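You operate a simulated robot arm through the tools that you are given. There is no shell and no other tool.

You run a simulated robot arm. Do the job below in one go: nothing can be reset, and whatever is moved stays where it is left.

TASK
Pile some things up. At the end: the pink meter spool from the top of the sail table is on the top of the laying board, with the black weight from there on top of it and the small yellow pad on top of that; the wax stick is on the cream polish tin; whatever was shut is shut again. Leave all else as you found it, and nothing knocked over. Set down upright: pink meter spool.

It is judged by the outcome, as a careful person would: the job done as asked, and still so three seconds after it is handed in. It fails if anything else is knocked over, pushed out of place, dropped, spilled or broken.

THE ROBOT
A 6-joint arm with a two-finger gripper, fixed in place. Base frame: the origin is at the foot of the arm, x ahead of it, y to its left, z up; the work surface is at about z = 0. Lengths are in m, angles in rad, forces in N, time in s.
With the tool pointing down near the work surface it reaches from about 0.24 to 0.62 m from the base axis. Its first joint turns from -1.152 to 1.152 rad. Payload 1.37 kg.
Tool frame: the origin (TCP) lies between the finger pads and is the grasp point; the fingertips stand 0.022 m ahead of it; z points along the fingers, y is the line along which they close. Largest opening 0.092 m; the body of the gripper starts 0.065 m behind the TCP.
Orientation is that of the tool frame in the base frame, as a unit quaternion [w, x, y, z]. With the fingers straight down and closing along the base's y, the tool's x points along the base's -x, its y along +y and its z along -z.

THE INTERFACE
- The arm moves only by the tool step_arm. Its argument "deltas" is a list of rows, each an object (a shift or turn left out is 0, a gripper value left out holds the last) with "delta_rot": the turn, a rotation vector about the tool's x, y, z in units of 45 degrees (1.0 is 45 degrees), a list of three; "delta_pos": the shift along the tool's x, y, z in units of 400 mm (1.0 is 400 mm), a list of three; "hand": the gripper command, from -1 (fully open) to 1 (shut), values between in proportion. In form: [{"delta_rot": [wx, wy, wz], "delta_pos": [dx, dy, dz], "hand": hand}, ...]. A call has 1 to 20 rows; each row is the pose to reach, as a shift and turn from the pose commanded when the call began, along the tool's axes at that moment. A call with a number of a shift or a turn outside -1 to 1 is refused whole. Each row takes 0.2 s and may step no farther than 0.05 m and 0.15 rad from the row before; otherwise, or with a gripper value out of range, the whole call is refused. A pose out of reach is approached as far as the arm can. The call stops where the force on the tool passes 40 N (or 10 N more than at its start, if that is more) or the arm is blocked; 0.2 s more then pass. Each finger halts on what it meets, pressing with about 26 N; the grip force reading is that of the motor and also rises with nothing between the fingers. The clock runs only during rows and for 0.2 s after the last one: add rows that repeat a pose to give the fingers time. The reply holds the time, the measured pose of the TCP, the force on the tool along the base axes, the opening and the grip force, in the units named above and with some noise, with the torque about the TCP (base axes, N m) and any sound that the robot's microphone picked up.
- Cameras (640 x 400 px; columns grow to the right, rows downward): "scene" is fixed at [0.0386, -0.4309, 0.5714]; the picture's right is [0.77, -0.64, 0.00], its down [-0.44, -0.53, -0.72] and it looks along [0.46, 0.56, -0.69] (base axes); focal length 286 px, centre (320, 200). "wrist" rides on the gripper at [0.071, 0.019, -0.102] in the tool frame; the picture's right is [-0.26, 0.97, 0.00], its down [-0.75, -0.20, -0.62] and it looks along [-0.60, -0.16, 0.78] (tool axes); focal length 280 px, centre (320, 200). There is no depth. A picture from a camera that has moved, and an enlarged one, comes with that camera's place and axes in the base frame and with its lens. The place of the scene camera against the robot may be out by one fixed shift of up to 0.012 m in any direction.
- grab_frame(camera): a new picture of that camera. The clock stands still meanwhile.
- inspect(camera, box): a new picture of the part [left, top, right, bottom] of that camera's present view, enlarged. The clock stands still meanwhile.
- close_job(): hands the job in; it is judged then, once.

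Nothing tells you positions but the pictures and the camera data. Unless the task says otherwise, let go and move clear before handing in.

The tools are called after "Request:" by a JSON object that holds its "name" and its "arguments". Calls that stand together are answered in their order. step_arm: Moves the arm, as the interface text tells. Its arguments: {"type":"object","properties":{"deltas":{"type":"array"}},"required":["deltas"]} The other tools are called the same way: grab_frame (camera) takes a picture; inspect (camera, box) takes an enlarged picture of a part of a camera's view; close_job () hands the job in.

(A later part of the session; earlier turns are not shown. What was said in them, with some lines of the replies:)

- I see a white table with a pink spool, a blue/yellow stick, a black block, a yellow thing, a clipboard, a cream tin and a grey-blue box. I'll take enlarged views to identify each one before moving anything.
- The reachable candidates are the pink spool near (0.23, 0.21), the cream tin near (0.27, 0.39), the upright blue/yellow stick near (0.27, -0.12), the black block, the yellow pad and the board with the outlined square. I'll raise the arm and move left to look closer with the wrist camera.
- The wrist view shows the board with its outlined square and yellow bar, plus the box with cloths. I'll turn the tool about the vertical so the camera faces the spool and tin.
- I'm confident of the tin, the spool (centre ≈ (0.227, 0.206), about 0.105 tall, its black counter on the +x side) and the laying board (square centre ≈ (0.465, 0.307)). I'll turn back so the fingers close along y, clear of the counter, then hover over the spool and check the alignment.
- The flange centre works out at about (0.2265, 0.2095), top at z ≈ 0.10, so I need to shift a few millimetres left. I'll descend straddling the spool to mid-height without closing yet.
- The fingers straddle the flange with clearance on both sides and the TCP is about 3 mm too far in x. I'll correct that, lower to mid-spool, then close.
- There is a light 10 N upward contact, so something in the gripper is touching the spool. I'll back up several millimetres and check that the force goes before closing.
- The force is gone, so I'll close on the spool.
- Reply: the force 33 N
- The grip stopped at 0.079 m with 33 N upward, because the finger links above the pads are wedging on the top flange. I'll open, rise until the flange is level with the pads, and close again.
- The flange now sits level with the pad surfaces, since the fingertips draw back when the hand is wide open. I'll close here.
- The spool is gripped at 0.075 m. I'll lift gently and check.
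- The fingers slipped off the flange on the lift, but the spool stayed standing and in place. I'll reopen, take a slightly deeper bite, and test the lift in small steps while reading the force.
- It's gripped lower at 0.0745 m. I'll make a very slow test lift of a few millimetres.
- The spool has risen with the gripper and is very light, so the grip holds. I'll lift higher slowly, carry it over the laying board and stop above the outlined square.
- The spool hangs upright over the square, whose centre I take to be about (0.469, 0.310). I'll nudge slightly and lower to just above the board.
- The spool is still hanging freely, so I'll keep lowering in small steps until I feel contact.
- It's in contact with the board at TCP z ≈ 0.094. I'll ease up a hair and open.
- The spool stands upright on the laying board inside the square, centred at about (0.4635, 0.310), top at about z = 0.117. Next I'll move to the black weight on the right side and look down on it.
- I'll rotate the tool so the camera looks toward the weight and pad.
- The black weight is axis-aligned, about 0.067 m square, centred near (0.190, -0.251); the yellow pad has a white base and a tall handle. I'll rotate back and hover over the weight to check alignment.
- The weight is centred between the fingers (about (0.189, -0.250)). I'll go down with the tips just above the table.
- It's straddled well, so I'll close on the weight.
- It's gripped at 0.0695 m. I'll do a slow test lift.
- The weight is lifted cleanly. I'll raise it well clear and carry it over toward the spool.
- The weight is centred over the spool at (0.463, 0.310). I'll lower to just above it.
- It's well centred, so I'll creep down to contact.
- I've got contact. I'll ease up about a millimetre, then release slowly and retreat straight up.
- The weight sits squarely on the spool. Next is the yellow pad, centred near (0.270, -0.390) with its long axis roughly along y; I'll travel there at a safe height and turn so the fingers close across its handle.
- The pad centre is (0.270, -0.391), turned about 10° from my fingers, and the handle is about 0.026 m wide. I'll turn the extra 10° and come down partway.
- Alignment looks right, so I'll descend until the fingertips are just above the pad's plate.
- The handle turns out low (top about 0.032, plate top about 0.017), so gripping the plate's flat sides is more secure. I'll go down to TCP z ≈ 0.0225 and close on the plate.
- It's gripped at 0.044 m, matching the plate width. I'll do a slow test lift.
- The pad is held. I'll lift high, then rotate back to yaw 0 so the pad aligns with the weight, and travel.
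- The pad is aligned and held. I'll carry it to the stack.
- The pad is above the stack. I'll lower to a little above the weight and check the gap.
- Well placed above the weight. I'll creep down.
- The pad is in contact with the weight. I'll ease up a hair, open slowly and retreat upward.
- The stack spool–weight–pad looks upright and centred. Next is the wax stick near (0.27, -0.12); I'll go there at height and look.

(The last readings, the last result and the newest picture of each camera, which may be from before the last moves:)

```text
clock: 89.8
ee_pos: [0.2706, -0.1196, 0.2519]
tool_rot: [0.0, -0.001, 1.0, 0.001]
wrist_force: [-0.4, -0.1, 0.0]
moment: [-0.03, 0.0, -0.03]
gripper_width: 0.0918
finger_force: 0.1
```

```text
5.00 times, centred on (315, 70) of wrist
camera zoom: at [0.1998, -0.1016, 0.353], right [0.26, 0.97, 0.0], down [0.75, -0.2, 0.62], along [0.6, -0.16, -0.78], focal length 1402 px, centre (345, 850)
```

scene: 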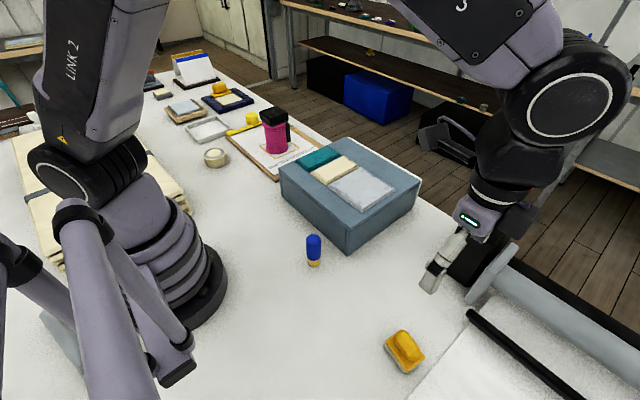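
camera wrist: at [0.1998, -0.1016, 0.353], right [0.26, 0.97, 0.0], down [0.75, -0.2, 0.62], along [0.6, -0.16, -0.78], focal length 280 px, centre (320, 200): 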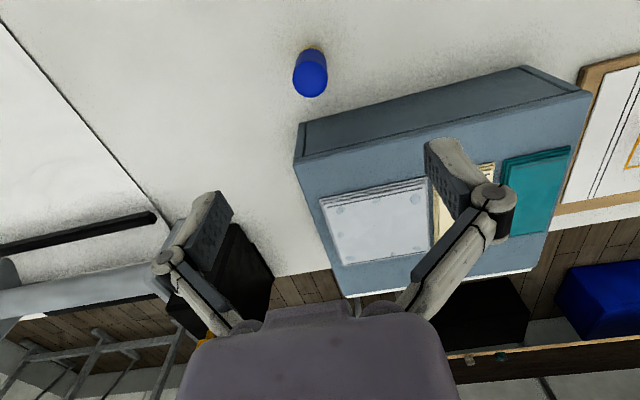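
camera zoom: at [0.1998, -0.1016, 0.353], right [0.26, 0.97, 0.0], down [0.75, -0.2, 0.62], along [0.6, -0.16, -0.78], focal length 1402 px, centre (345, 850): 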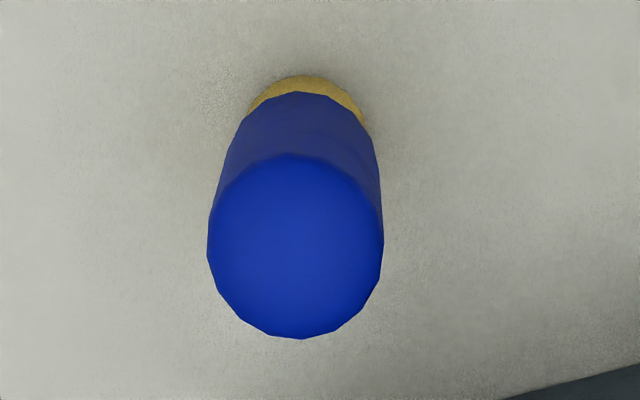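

The stick stands at about (0.270, -0.130), about 0.033 m in diameter and about 0.08 tall. I'll shift 1 cm right and descend around it.

Request:
{"name": "step_arm", "arguments": {"deltas": [{"delta_pos": [0.001, -0.026, 0.03]}, {"delta_pos": [0.001, -0.026, 0.12]}, {"delta_pos": [0.001, -0.026, 0.22]}, {"delta_pos": [0.001, -0.026, 0.3]}, {"delta_pos": [0.001, -0.026, 0.3]}]}}

Request:
{"name": "grab_frame", "arguments": {"camera": "wrist"}}

Request:
{"name": "inspect", "arguments": {"camera": "scene", "box": [240, 200, 400, 300]}}

```text
clock: 91.0
ee_pos: [0.2708, -0.1329, 0.1319]
tool_rot: [0.0, 0.0, 1.0, 0.0]
wrist_force: [0.4, 0.3, -1.0]
moment: [-0.03, -0.02, 0.0]
gripper_width: 0.0919
finger_force: 0.1
```

```text
taken
camera wrist: at [0.1992, -0.1134, 0.2324], right [0.26, 0.97, 0.0], down [0.75, -0.2, 0.63], along [0.6, -0.16, -0.78], focal length 280 px, centre (320, 200)
```

wrist: 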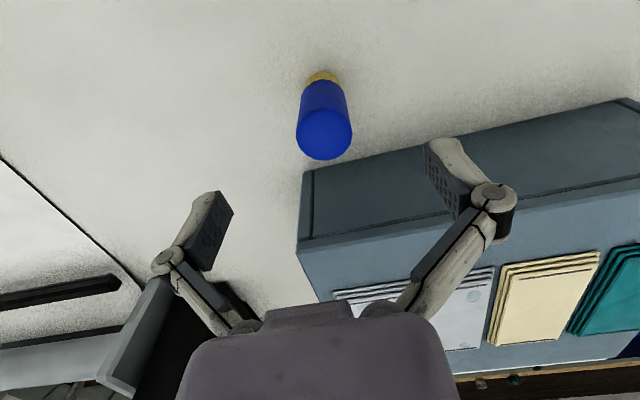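

```text
4.00 times, centred on (320, 250) of scene
camera zoom: at [0.0386, -0.4309, 0.5714], right [0.77, -0.64, 0.0], down [-0.44, -0.53, -0.72], along [0.46, 0.56, -0.69], focal length 1144 px, centre (320, 0)
```

zoom: 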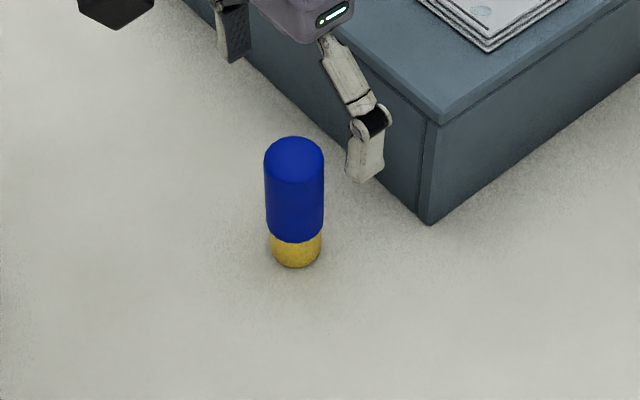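

It's aligned. I'll lower to grasp height and close gently.

Request:
{"name": "step_arm", "arguments": {"deltas": [{"delta_pos": [0, 0.002, 0.07]}, {"delta_pos": [0, 0.002, 0.13]}, {"delta_pos": [0, 0.002, 0.18]}, {"delta_pos": [0, 0.002, 0.19]}, {"delta_pos": [0, 0.002, 0.19]}]}}

Request:
{"name": "grab_frame", "arguments": {"camera": "wrist"}}

```text
clock: 92.2
ee_pos: [0.2685, -0.1309, 0.0553]
tool_rot: [0.0, 0.0, 1.0, 0.0]
wrist_force: [0.1, 0.0, -0.7]
moment: [-0.02, 0.01, 0.02]
gripper_width: 0.0919
finger_force: 0.0
```

```text
taken
camera wrist: at [0.1978, -0.112, 0.1566], right [0.26, 0.97, 0.0], down [0.75, -0.2, 0.63], along [0.6, -0.16, -0.78], focal length 280 px, centre (320, 200)
```

wrist: 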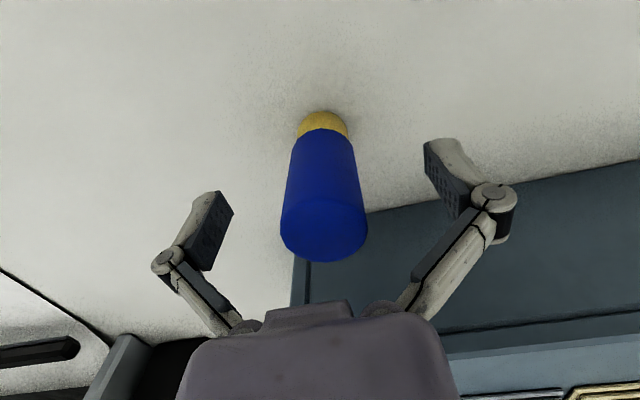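

Request:
{"name": "step_arm", "arguments": {"deltas": [{"hand": -0.3}, {"hand": 0.0}, {"hand": 0.2}, {"hand": 0.4}, {"hand": 1.0}, {"hand": 1.0}, {"hand": 1.0}]}}

Request:
{"name": "step_arm", "arguments": {"deltas": [{"delta_pos": [0, 0, -0.005], "hand": 1}, {"delta_pos": [0, 0, -0.01], "hand": 1}, {"delta_pos": [0, 0, -0.02], "hand": 1}, {"delta_pos": [0, 0, -0.04], "hand": 1}, {"delta_pos": [0, 0, -0.04], "hand": 1}]}}

Request:
{"name": "grab_frame", "arguments": {"camera": "wrist"}}

Request:
{"name": "inspect", "arguments": {"camera": "scene", "box": [240, 200, 400, 300]}}

```text
clock: 93.8
ee_pos: [0.2691, -0.1306, 0.0564]
tool_rot: [0.0, 0.001, 1.0, 0.001]
wrist_force: [-0.5, -0.9, 4.7]
moment: [-0.01, 0.04, 0.01]
gripper_width: 0.0336
finger_force: 25.5
```

```text
clock: 95.0
ee_pos: [0.2684, -0.1304, 0.0718]
tool_rot: [0.0, 0.0, 1.0, 0.0]
wrist_force: [0.4, -0.1, 0.1]
moment: [0.01, -0.02, -0.01]
gripper_width: 0.0334
finger_force: 26.4
```

```text
taken
camera wrist: at [0.1976, -0.1114, 0.1723], right [0.26, 0.97, 0.0], down [0.75, -0.2, 0.62], along [0.6, -0.16, -0.78], focal length 280 px, centre (320, 200)
```

wrist: 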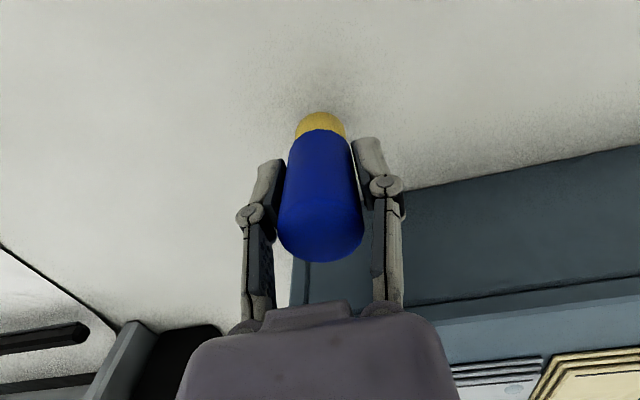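

```text
4.00 times, centred on (320, 250) of scene
camera zoom: at [0.0386, -0.4309, 0.5714], right [0.77, -0.64, 0.0], down [-0.44, -0.53, -0.72], along [0.46, 0.56, -0.69], focal length 1144 px, centre (320, 0)
```

zoom: 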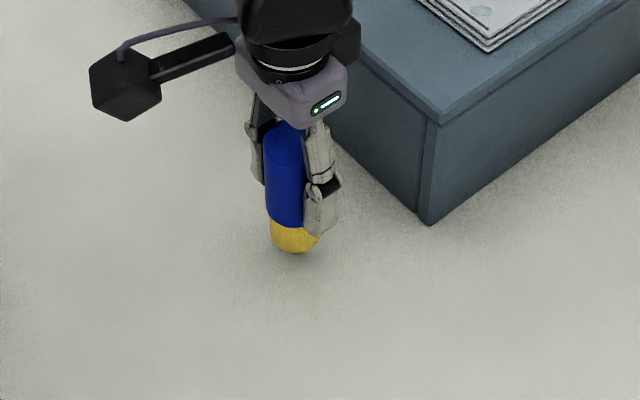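

The stick is held upright. I'll lift it high and carry it in an arc toward the tin on the left, keeping well away from the stack.

Request:
{"name": "step_arm", "arguments": {"deltas": [{"delta_pos": [0, 0, -0.06], "hand": 1}, {"delta_pos": [0, 0, -0.15], "hand": 1}, {"delta_pos": [0, 0, -0.26], "hand": 1}, {"delta_pos": [0, 0, -0.37], "hand": 1}, {"delta_pos": [0, 0, -0.45], "hand": 1}, {"delta_pos": [0, 0, -0.47], "hand": 1}]}}

Request:
{"name": "step_arm", "arguments": {"deltas": [{"delta_pos": [-0.02, 0.05, 0], "hand": 1}, {"delta_pos": [-0.05, 0.13, 0], "hand": 1}, {"delta_pos": [-0.08, 0.22, 0], "hand": 1}, {"delta_pos": [-0.1, 0.32, 0], "hand": 1}, {"delta_pos": [-0.1, 0.42, 0], "hand": 1}, {"delta_pos": [-0.1, 0.52, 0], "hand": 1}, {"delta_pos": [-0.08, 0.62, 0], "hand": 1}, {"delta_pos": [-0.05, 0.72, 0], "hand": 1}, {"delta_pos": [-0.02, 0.82, 0], "hand": 1}, {"delta_pos": [0.0, 0.92, 0], "hand": 1}]}}

Request:
{"name": "step_arm", "arguments": {"deltas": [{"delta_pos": [0, 0.1, 0], "hand": 1}, {"delta_pos": [0, 0.2, 0], "hand": 1}, {"delta_pos": [0, 0.29, 0], "hand": 1}, {"delta_pos": [0, 0.35, 0], "hand": 1}, {"delta_pos": [0, 0.378, 0], "hand": 1}, {"delta_pos": [0, 0.378, 0], "hand": 1}]}}

Request:
{"name": "grab_frame", "arguments": {"camera": "wrist"}}

Request:
{"name": "inspect", "arguments": {"camera": "scene", "box": [160, 60, 320, 180]}}

```text
clock: 96.4
ee_pos: [0.2694, -0.1303, 0.2597]
tool_rot: [-0.001, 0.0, 1.0, 0.0]
wrist_force: [-0.1, -0.2, -0.3]
moment: [0.0, -0.02, 0.0]
gripper_width: 0.0336
finger_force: 26.4
```

```text
clock: 98.6
ee_pos: [0.2694, 0.2372, 0.2594]
tool_rot: [0.0, 0.0, 1.0, 0.0]
wrist_force: [-0.3, -0.2, -0.1]
moment: [-0.03, -0.01, 0.01]
gripper_width: 0.0339
finger_force: 25.9
```

```text
clock: 100.0
ee_pos: [0.2689, 0.3894, 0.2583]
tool_rot: [0.0, 0.0, 1.0, 0.0]
wrist_force: [-0.3, -0.7, -0.9]
moment: [0.04, -0.01, 0.03]
gripper_width: 0.0333
finger_force: 26.2
```

```text
taken
camera wrist: at [0.1981, 0.4081, 0.3596], right [0.26, 0.97, 0.0], down [0.75, -0.2, 0.62], along [0.6, -0.16, -0.78], focal length 280 px, centre (320, 200)
```

wrist: 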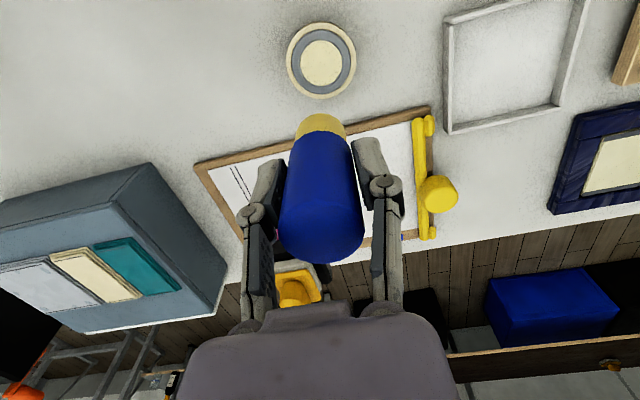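

```text
3.33 times, centred on (240, 120) of scene
camera zoom: at [0.0386, -0.4309, 0.5714], right [0.77, -0.64, 0.0], down [-0.44, -0.53, -0.72], along [0.46, 0.56, -0.69], focal length 954 px, centre (587, 467)
```

zoom: 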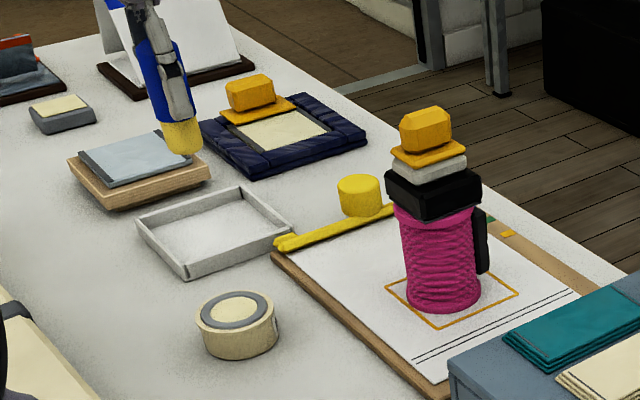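

Request:
{"name": "inspect", "arguments": {"camera": "wrist", "box": [270, 10, 370, 140]}}

```text
3.08 times, centred on (320, 75) of wrist
camera zoom: at [0.1981, 0.4081, 0.3596], right [0.26, 0.97, 0.0], down [0.75, -0.2, 0.62], along [0.6, -0.16, -0.78], focal length 863 px, centre (320, 585)
```

zoom: 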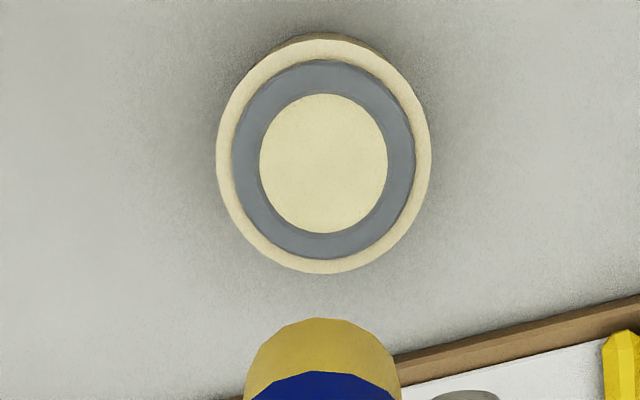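

The tin centre is (0.269, 0.3905), right under the TCP. I'll lower to a couple of centimetres above it and check.

Request:
{"name": "step_arm", "arguments": {"deltas": [{"delta_pos": [0.001, 0.003, 0.06], "hand": 1}, {"delta_pos": [0.001, 0.003, 0.15], "hand": 1}, {"delta_pos": [0.001, 0.003, 0.24], "hand": 1}, {"delta_pos": [0.001, 0.003, 0.32], "hand": 1}, {"delta_pos": [0.001, 0.003, 0.37], "hand": 1}, {"delta_pos": [0.001, 0.003, 0.37], "hand": 1}]}}

Request:
{"name": "grab_frame", "arguments": {"camera": "wrist"}}

Request:
{"name": "inspect", "arguments": {"camera": "scene", "box": [170, 90, 270, 180]}}

```text
clock: 101.4
ee_pos: [0.2679, 0.3887, 0.1112]
tool_rot: [0.0, 0.0, 1.0, 0.0]
wrist_force: [0.3, -0.6, -0.3]
moment: [0.02, 0.0, 0.02]
gripper_width: 0.0332
finger_force: 26.2
```

```text
taken
camera wrist: at [0.1971, 0.4083, 0.212], right [0.26, 0.97, 0.0], down [0.75, -0.2, 0.63], along [0.6, -0.16, -0.78], focal length 280 px, centre (320, 200)
```

wrist: 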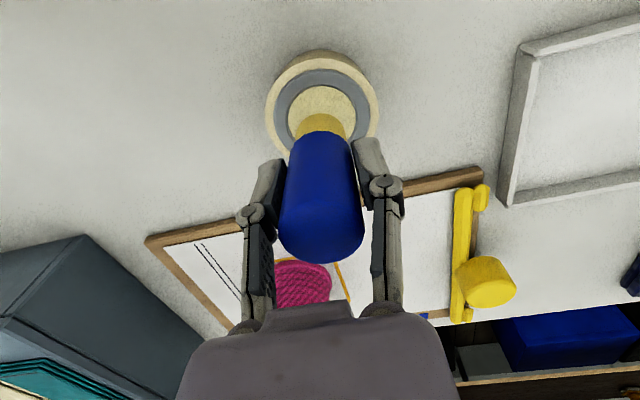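

```text
4.44 times, centred on (220, 135) of scene
camera zoom: at [0.0386, -0.4309, 0.5714], right [0.77, -0.64, 0.0], down [-0.44, -0.53, -0.72], along [0.46, 0.56, -0.69], focal length 1272 px, centre (764, 489)
```

zoom: 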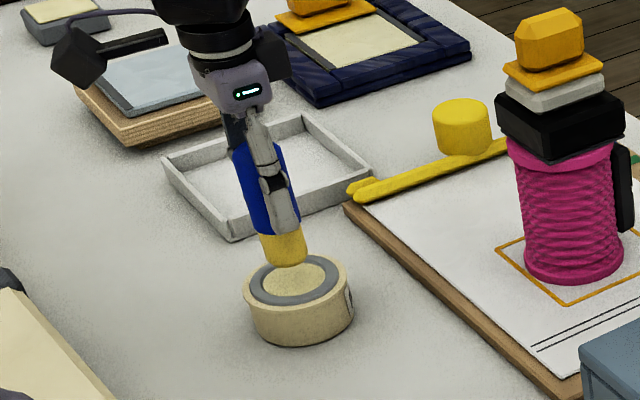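

It's aligned. I'll creep down now.

Request:
{"name": "step_arm", "arguments": {"deltas": [{"delta_pos": [0, 0.002, 0.01], "hand": 1}, {"delta_pos": [0, 0.002, 0.02], "hand": 1}, {"delta_pos": [0, 0.002, 0.03], "hand": 1}, {"delta_pos": [0, 0.002, 0.03], "hand": 1}]}}

Request:
{"name": "inspect", "arguments": {"camera": "scene", "box": [190, 120, 250, 180]}}

```text
clock: 102.4
ee_pos: [0.2678, 0.3901, 0.0991]
tool_rot: [0.001, 0.0, 1.0, 0.0]
wrist_force: [0.2, 0.2, -1.1]
moment: [0.0, -0.03, 0.03]
gripper_width: 0.0331
finger_force: 26.0
```

```text
6.67 times, centred on (220, 150) of scene
camera zoom: at [0.0386, -0.4309, 0.5714], right [0.77, -0.64, 0.0], down [-0.44, -0.53, -0.72], along [0.46, 0.56, -0.69], focal length 1907 px, centre (987, 533)
```

zoom: 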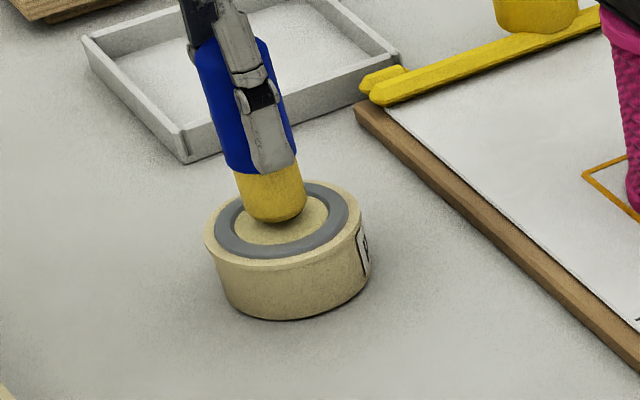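

Request:
{"name": "step_arm", "arguments": {"deltas": [{"delta_pos": [0, 0, 0.004], "hand": 1}, {"delta_pos": [0, 0, 0.008], "hand": 1}, {"delta_pos": [0, 0, 0.008], "hand": 1}]}}

Request:
{"name": "step_arm", "arguments": {"deltas": [{"delta_pos": [0, 0, 0.003], "hand": 1}, {"delta_pos": [0, 0, 0.005], "hand": 1}, {"delta_pos": [0, 0, 0.005], "hand": 1}]}}

```text
clock: 103.2
ee_pos: [0.2681, 0.3902, 0.0964]
tool_rot: [0.001, -0.001, 1.0, 0.0]
wrist_force: [0.3, -0.2, -0.4]
moment: [-0.01, 0.01, 0.01]
gripper_width: 0.0331
finger_force: 26.2
```

```text
clock: 104.0
ee_pos: [0.269, 0.3891, 0.0947]
tool_rot: [0.0, 0.0, 1.0, 0.0]
wrist_force: [0.1, -0.2, 0.3]
moment: [0.0, 0.0, 0.0]
gripper_width: 0.0335
finger_force: 26.1
```

Request:
{"name": "step_arm", "arguments": {"deltas": [{"delta_pos": [0, 0, 0.003], "hand": 1}, {"delta_pos": [0, 0, 0.005], "hand": 1}, {"delta_pos": [0, 0, 0.005], "hand": 1}]}}

Request:
{"name": "inspect", "arguments": {"camera": "scene", "box": [190, 120, 250, 180]}}

```text
clock: 104.8
ee_pos: [0.2686, 0.3912, 0.0927]
tool_rot: [0.001, 0.0, 1.0, 0.002]
wrist_force: [-1.4, -2.1, 17.2]
moment: [-0.09, -0.02, -0.1]
gripper_width: 0.0332
finger_force: 26.6
```

```text
6.67 times, centred on (220, 150) of scene
camera zoom: at [0.0385, -0.4309, 0.5713], right [0.77, -0.64, 0.0], down [-0.44, -0.53, -0.72], along [0.46, 0.56, -0.69], focal length 1907 px, centre (987, 533)
```

zoom: 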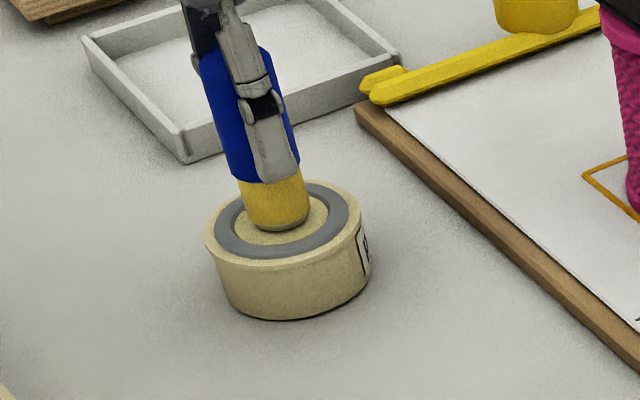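

The stick's base rests on the tin's centre disc. I'll ease off a millimetre, open slowly and retreat upward.

Request:
{"name": "step_arm", "arguments": {"deltas": [{"delta_pos": [0, 0, -0.003], "hand": 1}, {"delta_pos": [0, 0, -0.003], "hand": 0.6}, {"delta_pos": [0, 0, -0.003], "hand": 0.4}, {"delta_pos": [0, 0, -0.003], "hand": 0.2}, {"delta_pos": [0, 0, -0.003], "hand": -0.2}, {"delta_pos": [0, 0, -0.003], "hand": -0.6}, {"delta_pos": [0, 0, -0.003], "hand": -1}, {"delta_pos": [0, 0, -0.003], "hand": -1}, {"delta_pos": [0, 0, -0.003], "hand": -1}]}}

Request:
{"name": "step_arm", "arguments": {"deltas": [{"delta_pos": [0, 0, -0.03], "hand": -1}, {"delta_pos": [0, 0, -0.08], "hand": -1}, {"delta_pos": [0, 0, -0.15], "hand": -1}, {"delta_pos": [0, 0, -0.25], "hand": -1}, {"delta_pos": [0, 0, -0.35], "hand": -1}, {"delta_pos": [0, 0, -0.42], "hand": -1}, {"delta_pos": [0, 0, -0.42], "hand": -1}]}}

Request:
{"name": "grab_frame", "arguments": {"camera": "scene"}}

Request:
{"name": "inspect", "arguments": {"camera": "scene", "box": [180, 80, 320, 190]}}

Request:
{"name": "grab_frame", "arguments": {"camera": "wrist"}}

```text
clock: 106.8
ee_pos: [0.2678, 0.3889, 0.0949]
tool_rot: [0.0, 0.0, 1.0, 0.0]
wrist_force: [0.6, -0.1, -0.5]
moment: [0.01, -0.03, -0.04]
gripper_width: 0.0916
finger_force: 0.0
```

```text
clock: 108.4
ee_pos: [0.2688, 0.391, 0.2618]
tool_rot: [0.0, 0.001, 1.0, 0.0]
wrist_force: [1.2, 0.7, -0.2]
moment: [0.01, 0.02, 0.01]
gripper_width: 0.0921
finger_force: 0.0
```

```text
taken
```

scene: 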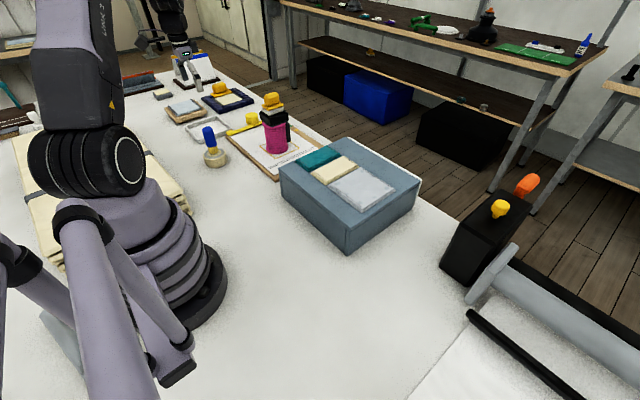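

```text
3.64 times, centred on (250, 135) of scene
camera zoom: at [0.0386, -0.4309, 0.5714], right [0.77, -0.64, 0.0], down [-0.44, -0.53, -0.72], along [0.46, 0.56, -0.69], focal length 1040 px, centre (574, 436)
```

zoom: 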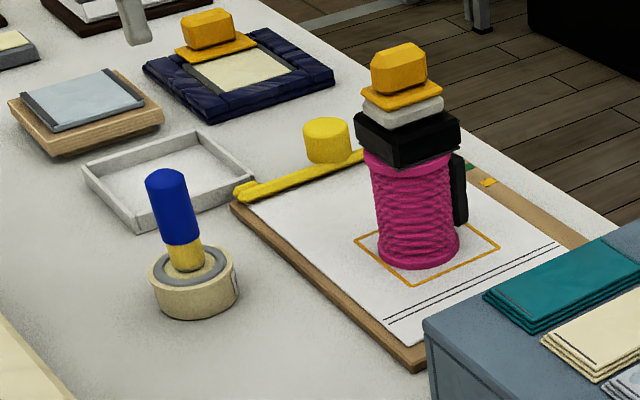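

```text
taken
camera wrist: at [0.1968, 0.4099, 0.362], right [0.26, 0.97, 0.0], down [0.75, -0.2, 0.62], along [0.6, -0.16, -0.78], focal length 280 px, centre (320, 200)
```

wrist: 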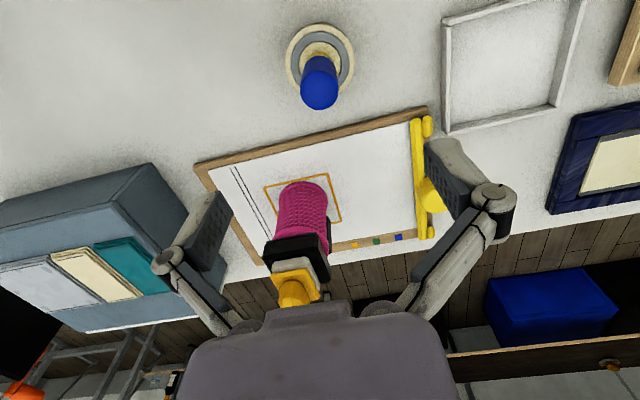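

The stick stands on the tin and the stack is intact. I'll move the arm further clear, let a few seconds pass, and recheck before handing in.

Request:
{"name": "step_arm", "arguments": {"deltas": [{"delta_pos": [0, 0, -0.06]}, {"delta_pos": [0, -0.06, -0.14]}, {"delta_pos": [0, -0.16, -0.2]}, {"delta_pos": [0, -0.26, -0.2]}, {"delta_pos": [0, -0.36, -0.2]}, {"delta_pos": [0, -0.46, -0.2]}, {"delta_pos": [0, -0.56, -0.2]}, {"delta_pos": [0, -0.66, -0.2]}, {"delta_pos": [0, -0.66, -0.2]}, {"delta_pos": [0, -0.66, -0.2]}, {"delta_pos": [0, -0.66, -0.2]}, {"delta_pos": [0, -0.66, -0.2]}, {"delta_pos": [0, -0.66, -0.2]}, {"delta_pos": [0, -0.66, -0.2]}, {"delta_pos": [0, -0.66, -0.2]}, {"delta_pos": [0, -0.66, -0.2]}]}}

Request:
{"name": "inspect", "arguments": {"camera": "scene", "box": [180, 80, 320, 190]}}

Request:
{"name": "grab_frame", "arguments": {"camera": "scene"}}

```text
clock: 111.8
ee_pos: [0.2687, 0.1291, 0.3412]
tool_rot: [0.0, 0.0, 1.0, 0.0]
wrist_force: [-0.3, 1.2, -0.1]
moment: [0.0, 0.0, -0.03]
gripper_width: 0.092
finger_force: 0.0
```

```text
3.64 times, centred on (250, 135) of scene
camera zoom: at [0.0386, -0.4309, 0.5714], right [0.77, -0.64, 0.0], down [-0.44, -0.53, -0.72], along [0.46, 0.56, -0.69], focal length 1040 px, centre (574, 436)
```

zoom: 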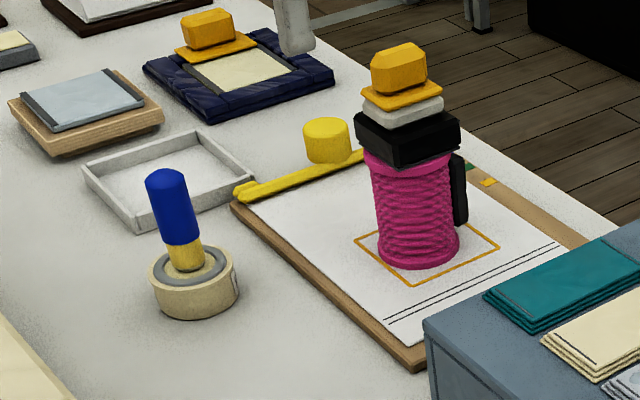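

```text
taken
```

scene: 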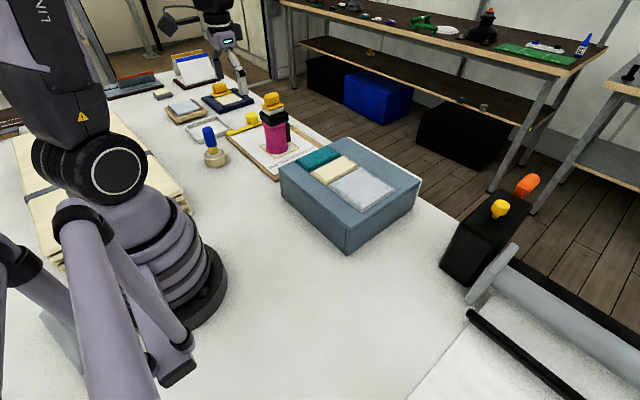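

Nothing has shifted: the spool, weight and pad are stacked upright on the laying board, the wax stick stands on the cream tin, and everything else is as it was. Nothing was opened and the arm is clear, so I'm handing in the job.

Request:
{"name": "close_job", "arguments": {}}

```text
The job is handed in.
```

The job is done and handed in. At the last check, about three seconds after the arm moved clear, both piles were standing and nothing had shifted.

- **Laying board:** the pink meter spool stands upright inside the outlined square, with the black weight on it and the small yellow pad on top.
- **Tin:** the wax stick stands upright on the centre of the cream polish tin.
- **Everything else:** I opened nothing, so whatever was shut stayed shut. The other things on the table look as they did at the start.

The first lift of the spool slipped off its top flange. The spool stayed standing where it was, and a lower grip held.
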